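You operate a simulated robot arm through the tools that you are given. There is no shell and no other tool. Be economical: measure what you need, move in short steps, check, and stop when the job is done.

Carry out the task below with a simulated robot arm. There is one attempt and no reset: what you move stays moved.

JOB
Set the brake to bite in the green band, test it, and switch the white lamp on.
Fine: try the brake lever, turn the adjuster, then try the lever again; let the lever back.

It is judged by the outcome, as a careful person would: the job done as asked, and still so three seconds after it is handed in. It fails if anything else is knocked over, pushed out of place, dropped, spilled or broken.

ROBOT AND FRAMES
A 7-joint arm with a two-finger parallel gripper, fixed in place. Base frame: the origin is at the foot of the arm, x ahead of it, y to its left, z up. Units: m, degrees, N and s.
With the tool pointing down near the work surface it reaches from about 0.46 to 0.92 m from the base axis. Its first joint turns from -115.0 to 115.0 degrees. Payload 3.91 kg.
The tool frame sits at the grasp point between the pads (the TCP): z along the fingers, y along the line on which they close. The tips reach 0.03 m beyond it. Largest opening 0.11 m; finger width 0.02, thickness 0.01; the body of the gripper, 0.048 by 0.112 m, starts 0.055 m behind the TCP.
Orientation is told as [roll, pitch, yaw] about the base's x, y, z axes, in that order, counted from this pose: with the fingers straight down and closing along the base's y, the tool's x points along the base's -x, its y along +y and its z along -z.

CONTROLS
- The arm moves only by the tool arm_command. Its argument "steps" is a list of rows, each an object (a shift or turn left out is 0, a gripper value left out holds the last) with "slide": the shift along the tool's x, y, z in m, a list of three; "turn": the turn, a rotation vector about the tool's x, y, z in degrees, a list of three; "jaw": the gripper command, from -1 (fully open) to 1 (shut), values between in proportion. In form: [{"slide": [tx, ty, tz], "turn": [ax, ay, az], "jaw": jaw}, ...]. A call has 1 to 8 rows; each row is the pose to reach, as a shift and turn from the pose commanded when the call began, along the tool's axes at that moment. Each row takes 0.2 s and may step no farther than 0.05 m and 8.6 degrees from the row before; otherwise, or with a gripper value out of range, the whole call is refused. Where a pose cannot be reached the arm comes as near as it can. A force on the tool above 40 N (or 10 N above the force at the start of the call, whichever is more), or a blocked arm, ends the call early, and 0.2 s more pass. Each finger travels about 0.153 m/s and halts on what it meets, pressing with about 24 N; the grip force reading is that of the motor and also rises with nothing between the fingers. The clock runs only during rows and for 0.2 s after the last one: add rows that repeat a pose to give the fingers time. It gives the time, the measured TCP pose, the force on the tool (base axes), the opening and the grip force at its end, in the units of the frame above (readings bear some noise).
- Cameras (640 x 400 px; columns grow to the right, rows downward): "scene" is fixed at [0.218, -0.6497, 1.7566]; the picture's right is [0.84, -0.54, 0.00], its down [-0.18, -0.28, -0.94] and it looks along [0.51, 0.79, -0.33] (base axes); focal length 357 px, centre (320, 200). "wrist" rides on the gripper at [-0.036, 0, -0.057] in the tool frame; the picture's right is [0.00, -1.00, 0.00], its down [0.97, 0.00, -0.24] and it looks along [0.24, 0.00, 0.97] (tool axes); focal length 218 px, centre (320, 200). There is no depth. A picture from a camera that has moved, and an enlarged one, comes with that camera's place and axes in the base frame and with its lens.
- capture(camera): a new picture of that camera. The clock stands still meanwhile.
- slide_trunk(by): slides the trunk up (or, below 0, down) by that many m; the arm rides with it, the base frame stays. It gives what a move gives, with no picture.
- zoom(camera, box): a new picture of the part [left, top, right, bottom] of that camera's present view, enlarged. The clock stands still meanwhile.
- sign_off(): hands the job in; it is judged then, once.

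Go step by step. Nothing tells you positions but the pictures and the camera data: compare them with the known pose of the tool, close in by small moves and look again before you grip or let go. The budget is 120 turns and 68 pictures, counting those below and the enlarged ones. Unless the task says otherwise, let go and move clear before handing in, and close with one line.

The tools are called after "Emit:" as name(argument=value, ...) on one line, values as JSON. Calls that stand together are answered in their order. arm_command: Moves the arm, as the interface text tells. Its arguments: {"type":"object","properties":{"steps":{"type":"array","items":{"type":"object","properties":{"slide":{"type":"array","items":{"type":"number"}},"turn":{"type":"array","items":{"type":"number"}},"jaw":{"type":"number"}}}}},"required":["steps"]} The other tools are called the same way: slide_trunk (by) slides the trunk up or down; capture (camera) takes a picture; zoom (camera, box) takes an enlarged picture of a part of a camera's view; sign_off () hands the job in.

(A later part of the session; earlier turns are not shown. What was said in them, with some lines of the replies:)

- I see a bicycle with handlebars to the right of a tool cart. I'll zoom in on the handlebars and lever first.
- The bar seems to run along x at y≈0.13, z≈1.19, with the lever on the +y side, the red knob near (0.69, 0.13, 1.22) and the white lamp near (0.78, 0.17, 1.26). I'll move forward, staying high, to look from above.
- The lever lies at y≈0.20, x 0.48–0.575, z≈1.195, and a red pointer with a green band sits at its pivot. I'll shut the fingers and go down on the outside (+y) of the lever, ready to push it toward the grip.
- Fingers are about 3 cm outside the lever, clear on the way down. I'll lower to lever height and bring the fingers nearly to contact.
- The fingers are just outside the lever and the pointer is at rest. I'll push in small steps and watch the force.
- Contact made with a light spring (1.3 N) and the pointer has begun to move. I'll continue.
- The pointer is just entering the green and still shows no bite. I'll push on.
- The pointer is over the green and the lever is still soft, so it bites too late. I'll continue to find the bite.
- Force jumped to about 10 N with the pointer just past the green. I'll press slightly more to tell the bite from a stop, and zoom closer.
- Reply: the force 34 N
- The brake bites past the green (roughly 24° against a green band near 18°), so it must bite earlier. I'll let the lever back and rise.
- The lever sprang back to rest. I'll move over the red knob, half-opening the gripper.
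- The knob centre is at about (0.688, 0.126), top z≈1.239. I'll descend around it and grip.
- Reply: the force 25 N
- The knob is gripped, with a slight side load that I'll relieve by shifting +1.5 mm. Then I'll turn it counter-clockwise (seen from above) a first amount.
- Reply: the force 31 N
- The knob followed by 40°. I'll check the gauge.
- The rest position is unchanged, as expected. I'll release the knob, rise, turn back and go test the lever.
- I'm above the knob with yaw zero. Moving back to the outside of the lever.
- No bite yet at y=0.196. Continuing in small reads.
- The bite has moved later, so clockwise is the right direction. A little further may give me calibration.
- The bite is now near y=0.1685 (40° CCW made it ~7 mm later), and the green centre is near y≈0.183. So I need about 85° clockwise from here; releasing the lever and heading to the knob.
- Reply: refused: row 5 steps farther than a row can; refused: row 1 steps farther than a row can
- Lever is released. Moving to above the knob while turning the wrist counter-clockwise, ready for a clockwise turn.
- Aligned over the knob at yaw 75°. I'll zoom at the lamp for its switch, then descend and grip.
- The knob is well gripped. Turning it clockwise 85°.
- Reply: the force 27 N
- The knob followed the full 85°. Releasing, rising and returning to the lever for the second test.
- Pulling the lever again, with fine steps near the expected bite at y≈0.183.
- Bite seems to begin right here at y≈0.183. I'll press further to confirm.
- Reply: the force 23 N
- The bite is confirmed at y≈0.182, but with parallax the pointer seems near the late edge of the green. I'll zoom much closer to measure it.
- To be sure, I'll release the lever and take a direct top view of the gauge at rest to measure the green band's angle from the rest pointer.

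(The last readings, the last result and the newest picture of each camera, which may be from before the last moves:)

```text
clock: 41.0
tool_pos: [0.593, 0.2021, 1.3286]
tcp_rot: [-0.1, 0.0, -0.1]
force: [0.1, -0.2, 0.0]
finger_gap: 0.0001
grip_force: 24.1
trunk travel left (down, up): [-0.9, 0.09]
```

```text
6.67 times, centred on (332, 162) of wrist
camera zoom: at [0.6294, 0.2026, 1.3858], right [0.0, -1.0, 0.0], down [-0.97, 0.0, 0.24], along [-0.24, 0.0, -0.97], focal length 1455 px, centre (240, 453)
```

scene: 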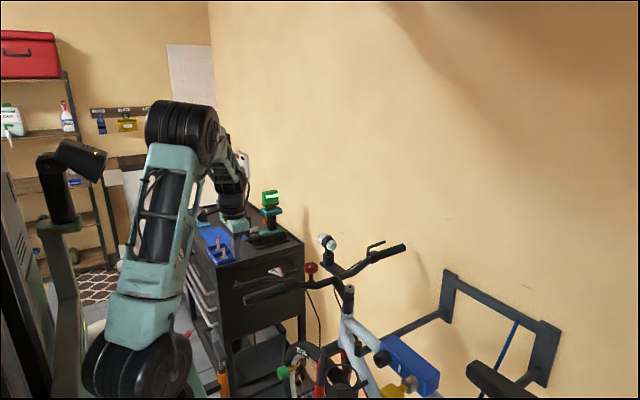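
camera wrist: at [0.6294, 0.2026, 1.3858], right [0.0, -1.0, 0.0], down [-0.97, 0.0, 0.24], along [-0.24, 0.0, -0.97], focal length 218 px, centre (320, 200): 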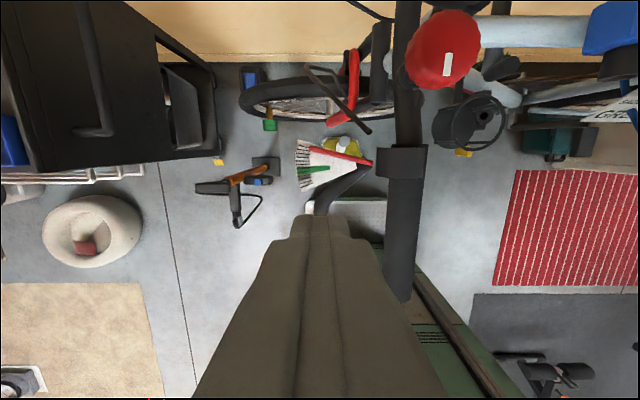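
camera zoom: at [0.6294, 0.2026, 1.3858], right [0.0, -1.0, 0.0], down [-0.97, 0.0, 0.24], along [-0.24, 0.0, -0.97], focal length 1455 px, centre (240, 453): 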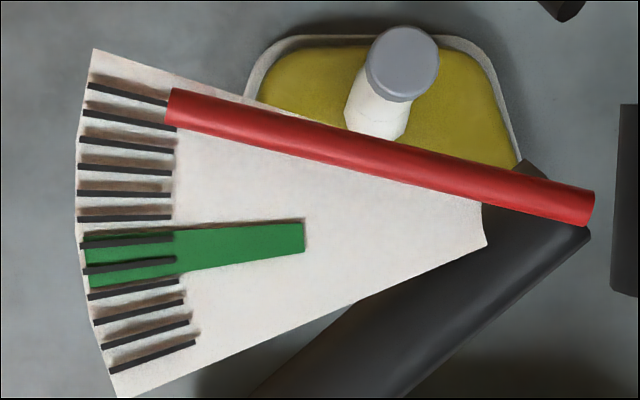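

Top view gives green centre 20.1° from rest (band ±2.9°), while the bite is at about 23°, the late edge. Another ~25° clockwise on the knob should centre it.

Emit:
arm_command(steps=[{"slide": [-0.03, -0.025, 0], "turn": [0, 0, -8.4], "jaw": -0.3}, {"slide": [-0.065, -0.05, 0], "turn": [0, 0, -16.8]}, {"slide": [-0.095, -0.0745, 0], "turn": [0, 0, -25]}, {"slide": [-0.095, -0.0745, 0], "turn": [0, 0, -25]}, {"slide": [-0.095, -0.0745, 0.045], "turn": [0, 0, -25]}, {"slide": [-0.095, -0.0745, 0.086], "turn": [0, 0, -25]}, {"slide": [-0.095, -0.0745, 0.086], "turn": [0, 0, -25], "jaw": 0.4}, {"slide": [-0.095, -0.0745, 0.086], "turn": [0, 0, -25]}])

Emit:
arm_command(steps=[{"turn": [0, 0, 0]}, {"turn": [0, 0, 8.4]}, {"turn": [0, 0, 16.8]}, {"turn": [0, 0, 25]}, {"turn": [0, 0, 25]}])

Emit:
capture(camera="wrist")

```text
clock: 42.8
tool_pos: [0.6894, 0.128, 1.2397]
tcp_rot: [0.0, 0.0, 24.9]
force: [3.4, -3.7, -8.7]
finger_gap: 0.0413
grip_force: 44.7
trunk travel left (down, up): [-0.9, 0.09]
```

```text
clock: 44.0
tool_pos: [0.6896, 0.126, 1.2412]
tcp_rot: [-0.1, 0.2, -0.2]
force: [2.8, -17.9, -18.8]
finger_gap: 0.0417
grip_force: 44.7
trunk travel left (down, up): [-0.9, 0.09]
```

```text
31 pictures are left
camera wrist: at [0.7269, 0.127, 1.2973], right [0.0, -1.0, 0.0], down [-0.97, 0.0, 0.24], along [-0.24, 0.0, -0.97], focal length 218 px, centre (320, 200)
```

wrist: 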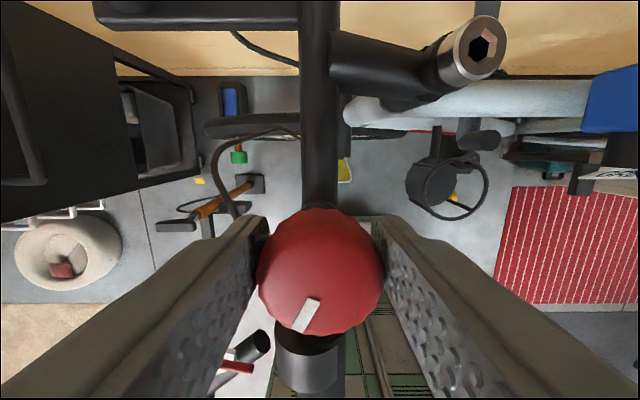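

Turned about 25°. Releasing and going back to the lever for the final test.

Emit:
arm_command(steps=[{"jaw": -0.3}, {"jaw": -0.3}, {"slide": [0, 0, -0.05]}, {"slide": [0, 0, -0.1]}, {"slide": [0, 0, -0.115], "jaw": 1}, {"slide": [0, 0, -0.115]}, {"slide": [0, 0, -0.115]}])

Emit:
arm_command(steps=[{"slide": [0.035, 0.03, 0]}, {"slide": [0.07, 0.06, 0]}, {"slide": [0.105, 0.09, 0]}, {"slide": [0.145, 0.115, 0]}, {"slide": [0.18, 0.12, 0.02]}, {"slide": [0.18, 0.12, 0.065]}, {"slide": [0.18, 0.12, 0.11]}, {"slide": [0.18, 0.12, 0.149]}])

Emit:
arm_command(steps=[{"slide": [0, -0.025, 0]}, {"slide": [0, -0.04, 0]}, {"slide": [0, -0.048, 0]}, {"slide": [0, -0.053, 0]}, {"slide": [0, -0.055, 0]}])

Emit:
arm_command(steps=[{"slide": [0, -0.0015, 0]}, {"slide": [0, -0.003, 0]}])

Emit:
arm_command(steps=[{"slide": [0, -0.001, 0]}, {"slide": [0, -0.002, 0]}])

Emit:
arm_command(steps=[{"slide": [0, -0.001, 0]}, {"slide": [0, -0.002, 0]}])

Emit:
zoom(camera="scene", box=[264, 260, 296, 280])

```text
clock: 45.6
tool_pos: [0.6885, 0.1289, 1.356]
tcp_rot: [0.0, 0.0, 0.0]
force: [0.8, -0.8, -0.5]
finger_gap: 0.0
grip_force: 24.0
trunk travel left (down, up): [-0.9, 0.09]
```

```text
clock: 47.4
tool_pos: [0.5092, 0.2482, 1.2069]
tcp_rot: [0.0, 0.0, 0.0]
force: [-0.5, 0.6, 0.1]
finger_gap: 0.0
grip_force: 24.1
trunk travel left (down, up): [-0.9, 0.09]
```

```text
clock: 48.6
tool_pos: [0.5093, 0.1932, 1.2081]
tcp_rot: [0.1, 0.0, 0.0]
force: [-1.3, 1.2, -0.8]
finger_gap: 0.0
grip_force: 24.6
trunk travel left (down, up): [-0.9, 0.09]
```

```text
clock: 49.2
tool_pos: [0.5092, 0.1905, 1.2076]
tcp_rot: [-0.1, 0.0, 0.0]
force: [-2.4, 1.8, 0.0]
finger_gap: 0.0
grip_force: 23.7
trunk travel left (down, up): [-0.9, 0.09]
```

```text
clock: 49.8
tool_pos: [0.5086, 0.1891, 1.209]
tcp_rot: [0.0, -0.1, -0.1]
force: [-0.7, 1.6, 0.0]
finger_gap: 0.0002
grip_force: 23.6
trunk travel left (down, up): [-0.9, 0.09]
```

```text
clock: 50.4
tool_pos: [0.5097, 0.1857, 1.2079]
tcp_rot: [0.0, 0.0, -0.1]
force: [-1.8, 1.4, -0.1]
finger_gap: 0.0
grip_force: 24.8
trunk travel left (down, up): [-0.9, 0.09]
```

```text
16.00 times, centred on (280, 270) of scene
camera zoom: at [0.218, -0.6497, 1.7566], right [0.84, -0.54, 0.0], down [-0.18, -0.28, -0.94], along [0.51, 0.79, -0.33], focal length 5708 px, centre (960, -920)
```

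zoom: 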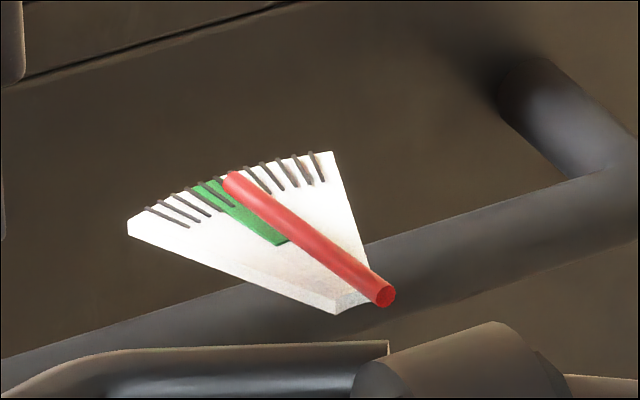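

Emit:
arm_command(steps=[{"slide": [0, -0.001, 0]}, {"slide": [0, -0.002, 0]}])

Emit:
arm_command(steps=[{"slide": [0, -0.001, 0]}, {"slide": [0, -0.002, 0]}])

Emit:
zoom(camera="scene", box=[264, 260, 296, 280])

```text
clock: 51.0
tool_pos: [0.5093, 0.1867, 1.2072]
tcp_rot: [0.0, -0.1, 0.0]
force: [1.3, 8.8, -4.5]
finger_gap: 0.0
grip_force: 24.3
trunk travel left (down, up): [-0.9, 0.09]
```

```text
clock: 51.6
tool_pos: [0.5091, 0.1851, 1.2084]
tcp_rot: [0.0, -0.1, 0.2]
force: [0.8, 18.4, -2.7]
finger_gap: 0.0
grip_force: 24.0
trunk travel left (down, up): [-0.9, 0.09]
```

```text
16.00 times, centred on (280, 270) of scene
camera zoom: at [0.218, -0.6497, 1.7566], right [0.84, -0.54, 0.0], down [-0.18, -0.28, -0.94], along [0.51, 0.79, -0.33], focal length 5708 px, centre (960, -920)
```

zoom: 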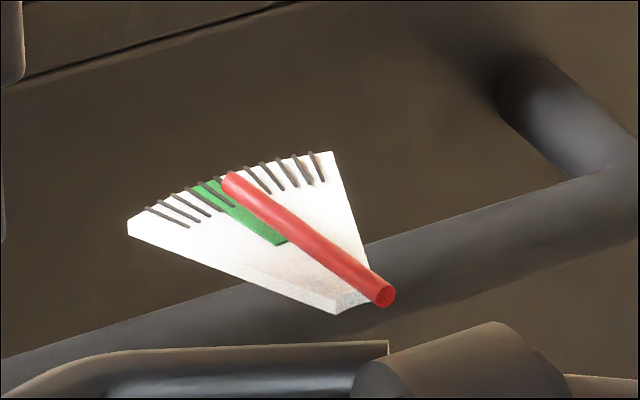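

The bite now sits at the pointer ≈6.3° against the green centre 6.4°, so it is centred. One firmer squeeze, then I'll let the lever back and move to view the lamp.

Emit:
arm_command(steps=[{"slide": [0, -0.001, 0]}, {"slide": [0, -0.001, 0]}])

Emit:
arm_command(steps=[{"slide": [0, 0.03, 0]}, {"slide": [0, 0.06, 0]}, {"slide": [0, 0.066, -0.03]}, {"slide": [0, 0.06, -0.075]}, {"slide": [0, 0.05, -0.12]}, {"slide": [-0.03, 0.03, -0.15]}, {"slide": [-0.07, 0.01, -0.17]}, {"slide": [-0.11, 0, -0.2]}])

Emit:
capture(camera="wrist")

Emit:
zoom(camera="scene", box=[304, 224, 352, 254])

```text
clock: 52.2
tool_pos: [0.5072, 0.1856, 1.2081]
tcp_rot: [0.1, -0.1, 0.1]
force: [-3.0, 28.7, -2.0]
finger_gap: 0.0
grip_force: 23.9
trunk travel left (down, up): [-0.9, 0.09]
```

```text
refused: row 8 steps farther than a row can; nothing moved
```

```text
28 pictures are left
camera wrist: at [0.5452, 0.1853, 1.2658], right [0.0, -1.0, 0.0], down [-0.97, 0.0, 0.24], along [-0.24, 0.0, -0.97], focal length 218 px, centre (320, 200)
```

wrist: 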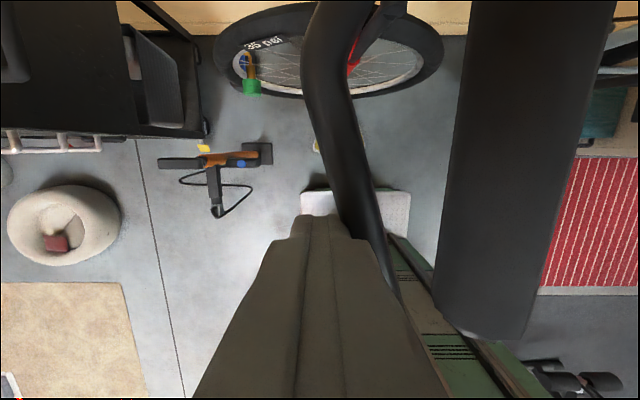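

```text
13.33 times, centred on (328, 239) of scene
camera zoom: at [0.218, -0.6497, 1.7566], right [0.84, -0.54, 0.0], down [-0.18, -0.28, -0.94], along [0.51, 0.79, -0.33], focal length 4757 px, centre (213, -320)
```

zoom: 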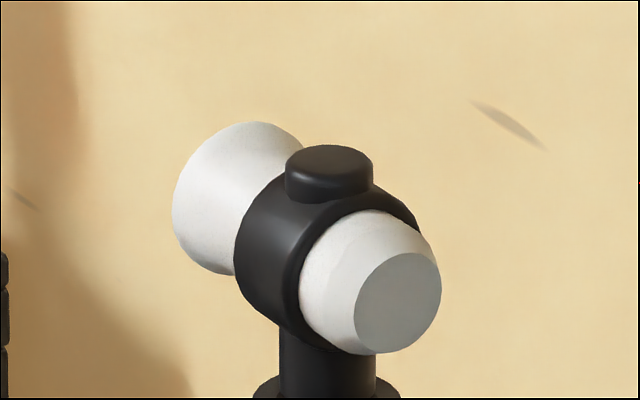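

The lamp has a black push-button on top of its band. First I'll let the lever back (that call was refused), rising in legal steps.

Emit:
arm_command(steps=[{"slide": [0, 0.03, 0]}, {"slide": [0, 0.06, 0]}, {"slide": [0, 0.066, -0.03]}, {"slide": [0, 0.06, -0.075]}, {"slide": [0, 0.05, -0.12]}, {"slide": [-0.03, 0.03, -0.15]}, {"slide": [-0.07, 0.01, -0.17]}, {"slide": [-0.11, 0, -0.18]}])

Emit:
arm_command(steps=[{"slide": [-0.045, 0, -0.01]}, {"slide": [-0.09, 0, -0.02]}, {"slide": [-0.1, 0, -0.02]}])

Emit:
capture(camera="wrist")

Emit:
zoom(camera="scene", box=[240, 220, 352, 290])

```text
clock: 54.0
tool_pos: [0.6184, 0.1836, 1.3925]
tcp_rot: [-0.1, 0.0, 0.0]
force: [0.3, -0.7, 0.7]
finger_gap: 0.0001
grip_force: 24.4
trunk travel left (down, up): [-0.9, 0.09]
```

```text
clock: 54.8
tool_pos: [0.7217, 0.1831, 1.4092]
tcp_rot: [0.0, 0.0, 0.0]
force: [0.0, 0.1, -0.1]
finger_gap: 0.0001
grip_force: 23.7
trunk travel left (down, up): [-0.9, 0.09]
```

```text
26 pictures are left
camera wrist: at [0.7579, 0.1844, 1.4656], right [0.0, -1.0, 0.0], down [-0.97, 0.0, 0.24], along [-0.24, 0.0, -0.97], focal length 218 px, centre (320, 200)
```

wrist: 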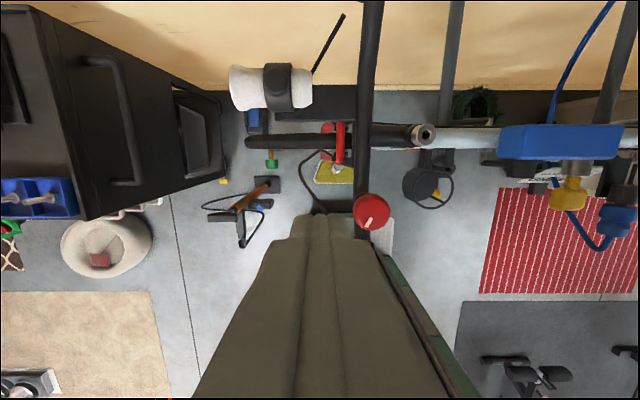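

```text
5.71 times, centred on (296, 255) of scene
camera zoom: at [0.218, -0.6497, 1.7566], right [0.84, -0.54, 0.0], down [-0.18, -0.28, -0.94], along [0.51, 0.79, -0.33], focal length 2039 px, centre (457, -114)
```

zoom: 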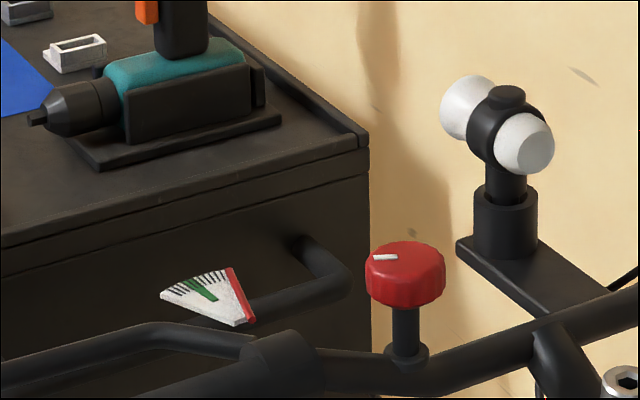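

Emit:
zoom(camera="wrist", box=[216, 45, 328, 115])

```text
5.71 times, centred on (272, 80) of wrist
camera zoom: at [0.7579, 0.1844, 1.4656], right [0.0, -1.0, 0.0], down [-0.97, 0.0, 0.24], along [-0.24, 0.0, -0.97], focal length 1247 px, centre (594, 886)
```

zoom: 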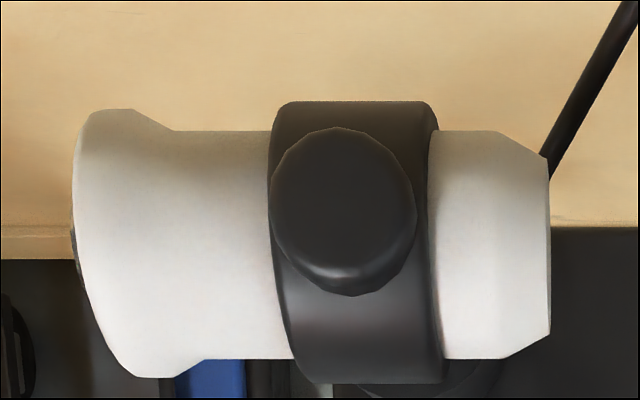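

The lever is back at rest. The lamp button is at about (0.811, 0.219, 1.264); I'll move above it with fingers shut.

Emit:
arm_command(steps=[{"slide": [-0.045, 0.018, 0]}, {"slide": [-0.09, 0.0355, 0]}, {"slide": [-0.09, 0.0355, 0.045]}, {"slide": [-0.09, 0.0355, 0.085]}, {"slide": [-0.09, 0.0355, 0.085]}])

Emit:
zoom(camera="scene", box=[292, 205, 372, 255])

Emit:
capture(camera="wrist")

```text
clock: 56.0
tool_pos: [0.8113, 0.2176, 1.3229]
tcp_rot: [-0.1, 0.0, 0.0]
force: [0.5, 0.6, -0.2]
finger_gap: 0.0
grip_force: 24.3
out of reach, approached as far as the arm can: row 2
trunk travel left (down, up): [-0.9, 0.09]
```

```text
8.00 times, centred on (332, 230) of scene
camera zoom: at [0.218, -0.6497, 1.7566], right [0.84, -0.54, 0.0], down [-0.18, -0.28, -0.94], along [0.51, 0.79, -0.33], focal length 2854 px, centre (224, -40)
```

zoom: 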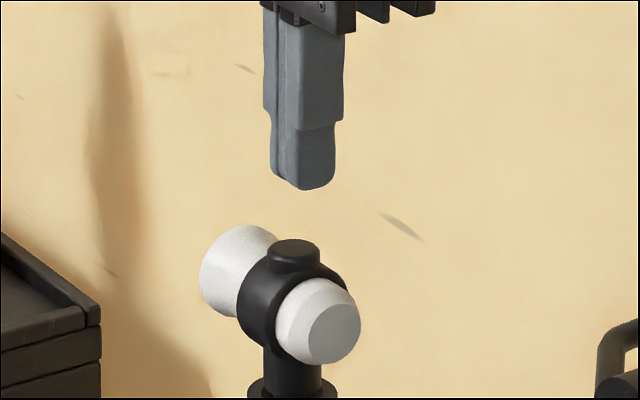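

```text
22 pictures are left
camera wrist: at [0.8484, 0.218, 1.3804], right [0.0, -1.0, 0.0], down [-0.97, 0.0, 0.24], along [-0.24, 0.0, -0.97], focal length 218 px, centre (320, 200)
```

wrist: 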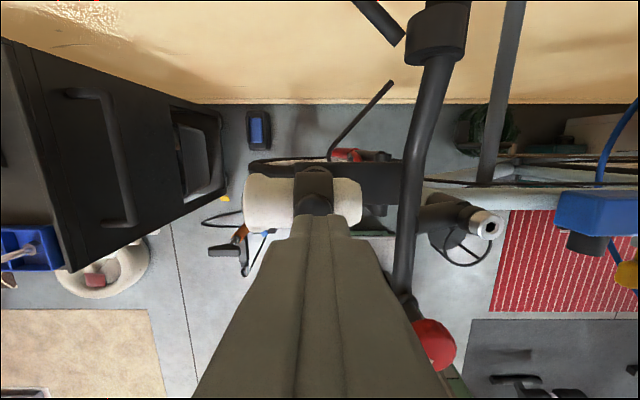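

The fingertip is about 27 mm over the button, off by a few mm. I'll nudge and descend just short of contact.

Emit:
arm_command(steps=[{"slide": [-0.002, 0.004, 0]}, {"slide": [-0.002, 0.004, 0.012]}, {"slide": [-0.002, 0.004, 0.022]}])

Emit:
zoom(camera="scene", box=[292, 205, 372, 255])

```text
clock: 56.8
tool_pos: [0.8125, 0.2221, 1.2996]
tcp_rot: [-0.1, 0.1, 0.0]
force: [0.5, -0.7, -0.2]
finger_gap: 0.0
grip_force: 24.6
trunk travel left (down, up): [-0.9, 0.09]
```

```text
8.00 times, centred on (332, 230) of scene
camera zoom: at [0.218, -0.6497, 1.7566], right [0.84, -0.54, 0.0], down [-0.18, -0.28, -0.94], along [0.51, 0.79, -0.33], focal length 2854 px, centre (224, -40)
```

zoom: 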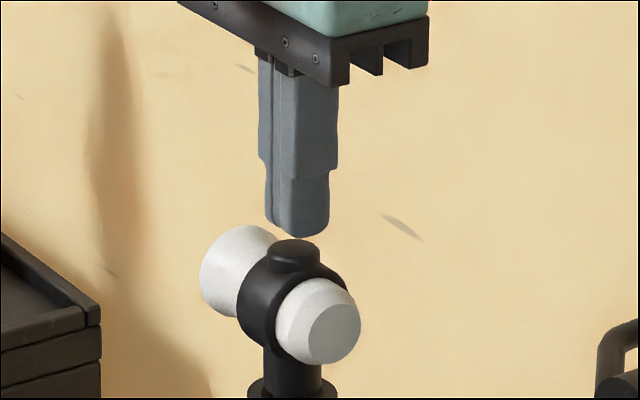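

Well aligned over the button. Pressing down in small steps.

Emit:
arm_command(steps=[{"slide": [0, 0, 0.002]}, {"slide": [0, 0, 0.004]}, {"slide": [0, 0, 0.006]}])

Emit:
zoom(camera="scene", box=[292, 205, 372, 255])

```text
clock: 57.6
tool_pos: [0.8119, 0.2223, 1.2948]
tcp_rot: [0.1, -0.1, 0.1]
force: [-0.1, 0.5, -0.4]
finger_gap: 0.0
grip_force: 23.9
trunk travel left (down, up): [-0.9, 0.09]
```

```text
8.00 times, centred on (332, 230) of scene
camera zoom: at [0.218, -0.6497, 1.7566], right [0.84, -0.54, 0.0], down [-0.18, -0.28, -0.94], along [0.51, 0.79, -0.33], focal length 2854 px, centre (224, -40)
```

zoom: 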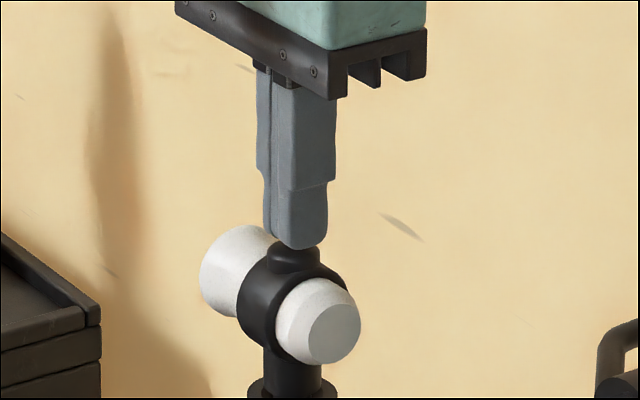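

Emit:
arm_command(steps=[{"slide": [0, 0, 0.0015]}, {"slide": [0, 0, 0.003]}])

Emit:
arm_command(steps=[{"slide": [0, 0, 0.0015]}, {"slide": [0, 0, 0.003]}])

Emit:
zoom(camera="scene", box=[292, 205, 372, 255])

```text
clock: 58.2
tool_pos: [0.8112, 0.2212, 1.2913]
tcp_rot: [-0.1, 0.0, 0.0]
force: [0.2, -0.3, 0.2]
finger_gap: 0.0
grip_force: 24.2
trunk travel left (down, up): [-0.9, 0.09]
```

```text
clock: 58.8
tool_pos: [0.8118, 0.2219, 1.2897]
tcp_rot: [0.0, 0.0, 0.1]
force: [-0.1, 0.8, 0.6]
finger_gap: 0.0003
grip_force: 23.6
trunk travel left (down, up): [-0.9, 0.09]
```

```text
8.00 times, centred on (332, 230) of scene
camera zoom: at [0.218, -0.6497, 1.7566], right [0.84, -0.54, 0.0], down [-0.18, -0.28, -0.94], along [0.51, 0.79, -0.33], focal length 2854 px, centre (224, -40)
```

zoom: 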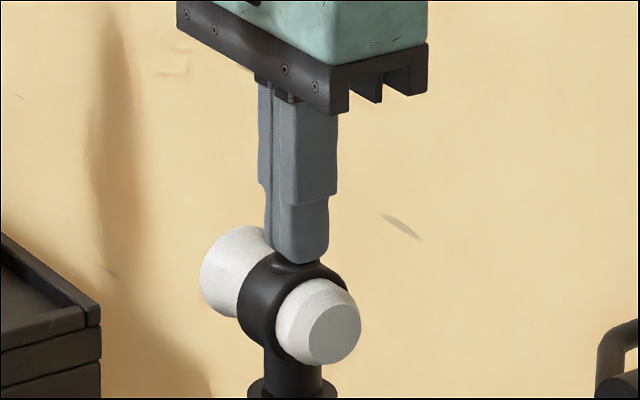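

No contact force yet, but the tip should be just about at the button's top. Continuing by 1.5 mm.

Emit:
arm_command(steps=[{"slide": [0, 0, 0.001]}, {"slide": [0, 0, 0.002]}])

Emit:
arm_command(steps=[{"slide": [0, 0, 0.001]}, {"slide": [0, 0, 0.002]}])

Emit:
capture(camera="wrist")

```text
clock: 59.4
tool_pos: [0.8119, 0.2212, 1.2887]
tcp_rot: [0.0, -0.1, 0.0]
force: [-0.3, 0.5, 3.3]
finger_gap: 0.0
grip_force: 24.4
trunk travel left (down, up): [-0.9, 0.09]
```

```text
clock: 60.0
tool_pos: [0.8117, 0.2214, 1.2855]
tcp_rot: [0.1, -0.1, 0.1]
force: [-0.6, 0.1, 9.9]
finger_gap: 0.0
grip_force: 24.2
trunk travel left (down, up): [-0.9, 0.09]
```

```text
18 pictures are left
camera wrist: at [0.8482, 0.2217, 1.3432], right [0.0, -1.0, 0.0], down [-0.97, 0.0, 0.24], along [-0.24, 0.0, -0.97], focal length 218 px, centre (320, 200)
```

wrist: 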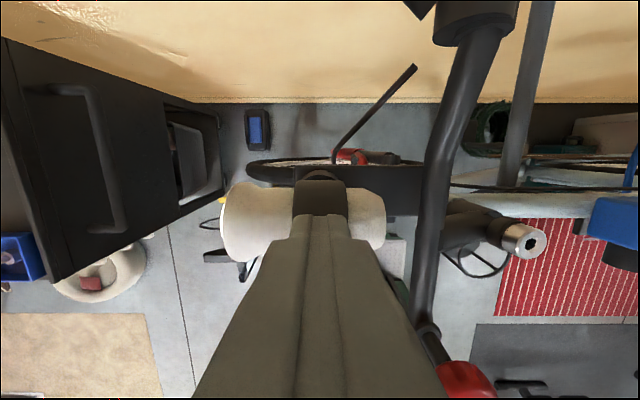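

Contact with 10 N on the button. Checking whether the lamp lit.

Emit:
zoom(camera="scene", box=[292, 205, 372, 255])

```text
8.00 times, centred on (332, 230) of scene
camera zoom: at [0.218, -0.6497, 1.7566], right [0.84, -0.54, 0.0], down [-0.18, -0.28, -0.94], along [0.51, 0.79, -0.33], focal length 2854 px, centre (224, -40)
```

zoom: 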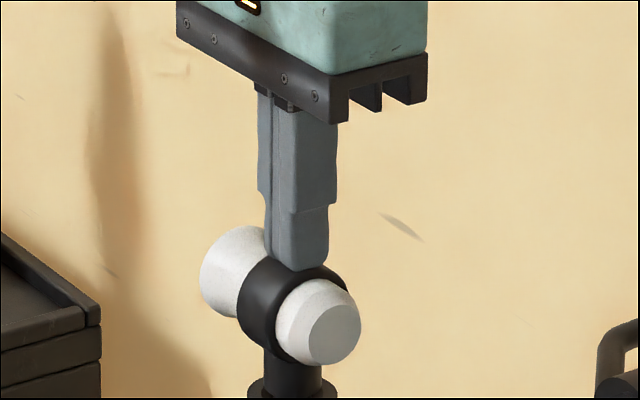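

No visible light yet (the lens faces away). I'll press about 1–2 mm more, then check.

Emit:
arm_command(steps=[{"slide": [0, 0, 0.001]}, {"slide": [0, 0, 0.002]}])

Emit:
capture(camera="scene")

```text
clock: 60.6
tool_pos: [0.812, 0.2202, 1.2853]
tcp_rot: [0.0, -0.2, 0.0]
force: [-1.0, -0.5, 16.1]
finger_gap: 0.0001
grip_force: 24.1
trunk travel left (down, up): [-0.9, 0.09]
```

```text
16 pictures are left
```

scene: 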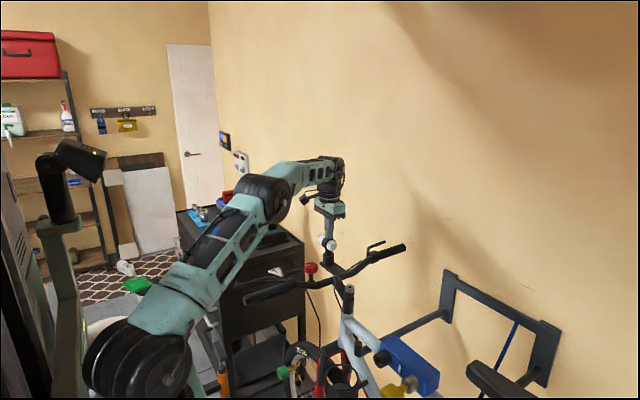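

The button bottomed out (about 3.5 mm travel, 16 N). Releasing it and rising to look at the lamp.

Emit:
arm_command(steps=[{"slide": [0, 0, -0.01]}, {"slide": [0, 0, -0.04]}, {"slide": [0, 0, -0.08]}, {"slide": [0.03, 0.02, -0.11]}, {"slide": [0.06, 0.04, -0.13]}])

Emit:
zoom(camera="scene", box=[304, 224, 352, 254])

Emit:
zoom(camera="wrist", box=[240, 0, 400, 120])

```text
clock: 61.8
tool_pos: [0.7558, 0.2614, 1.4154]
tcp_rot: [-0.1, 0.1, -0.2]
force: [0.1, 0.0, 0.3]
finger_gap: 0.0
grip_force: 23.9
out of reach, approached as far as the arm can: row 5
trunk travel left (down, up): [-0.9, 0.09]
```

```text
13.33 times, centred on (328, 239) of scene
camera zoom: at [0.218, -0.6497, 1.7566], right [0.84, -0.54, 0.0], down [-0.18, -0.28, -0.94], along [0.51, 0.79, -0.33], focal length 4757 px, centre (213, -320)
```

zoom: 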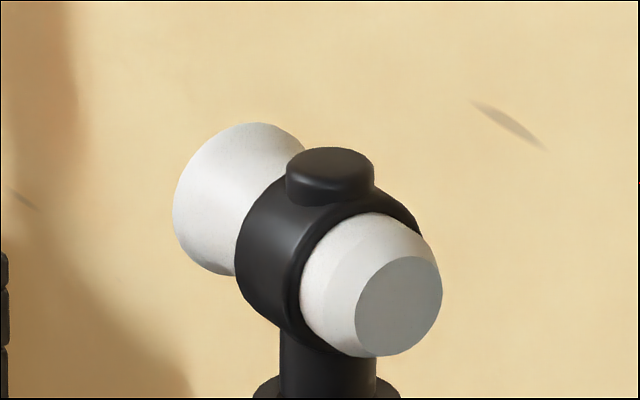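

```text
3.33 times, centred on (320, 60) of wrist
camera zoom: at [0.7926, 0.2623, 1.4725], right [0.0, -1.0, 0.0], down [-0.97, 0.0, 0.24], along [-0.24, 0.0, -0.97], focal length 728 px, centre (320, 667)
```

zoom: 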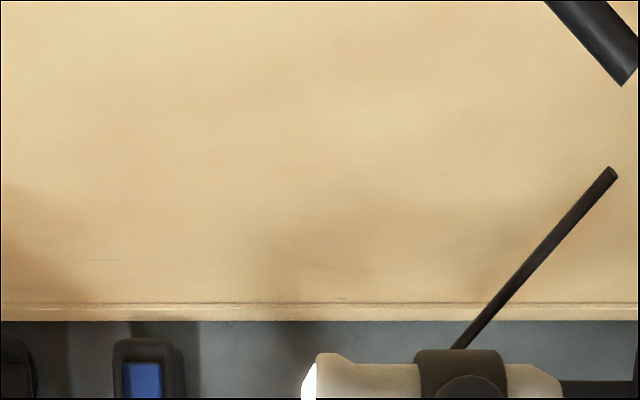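

A bright white lens edge shows, so the lamp is lit. One confirming zoom on it and the gauge before I hand in.

Emit:
zoom(camera="wrist", box=[270, 80, 430, 180])

Emit:
zoom(camera="scene", box=[230, 220, 422, 340])

```text
4.00 times, centred on (350, 130) of wrist
camera zoom: at [0.7926, 0.2623, 1.4725], right [0.0, -1.0, 0.0], down [-0.97, 0.0, 0.24], along [-0.24, 0.0, -0.97], focal length 873 px, centre (200, 480)
```

zoom: 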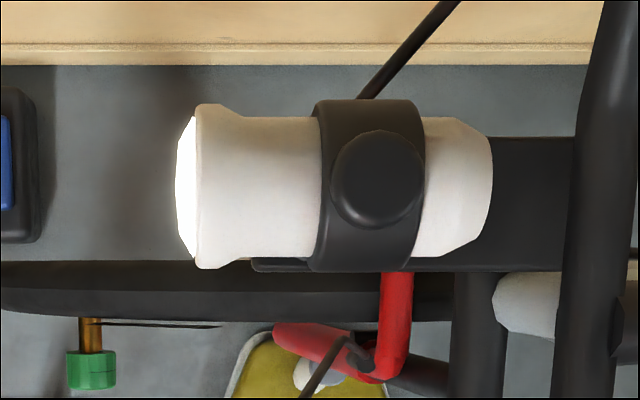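

```text
3.33 times, centred on (326, 280) of scene
camera zoom: at [0.218, -0.6497, 1.7566], right [0.84, -0.54, 0.0], down [-0.18, -0.28, -0.94], along [0.51, 0.79, -0.33], focal length 1189 px, centre (300, -67)
```

zoom: 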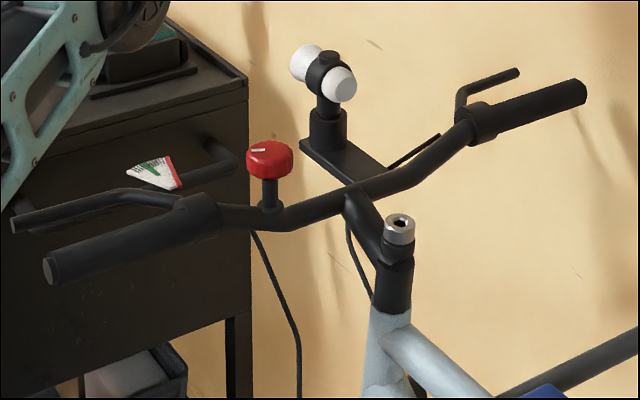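

The lamp lens glows white, the lever is at rest, the bite is centred in the green, and the arm is clear of everything. Handing in.

Emit:
sign_off()

```text
The job is handed in.
```

The brake now bites in the middle of the green band: I pulled the lever, turned the adjuster and pulled again until it did. The lever is back at rest and the white lamp is on.
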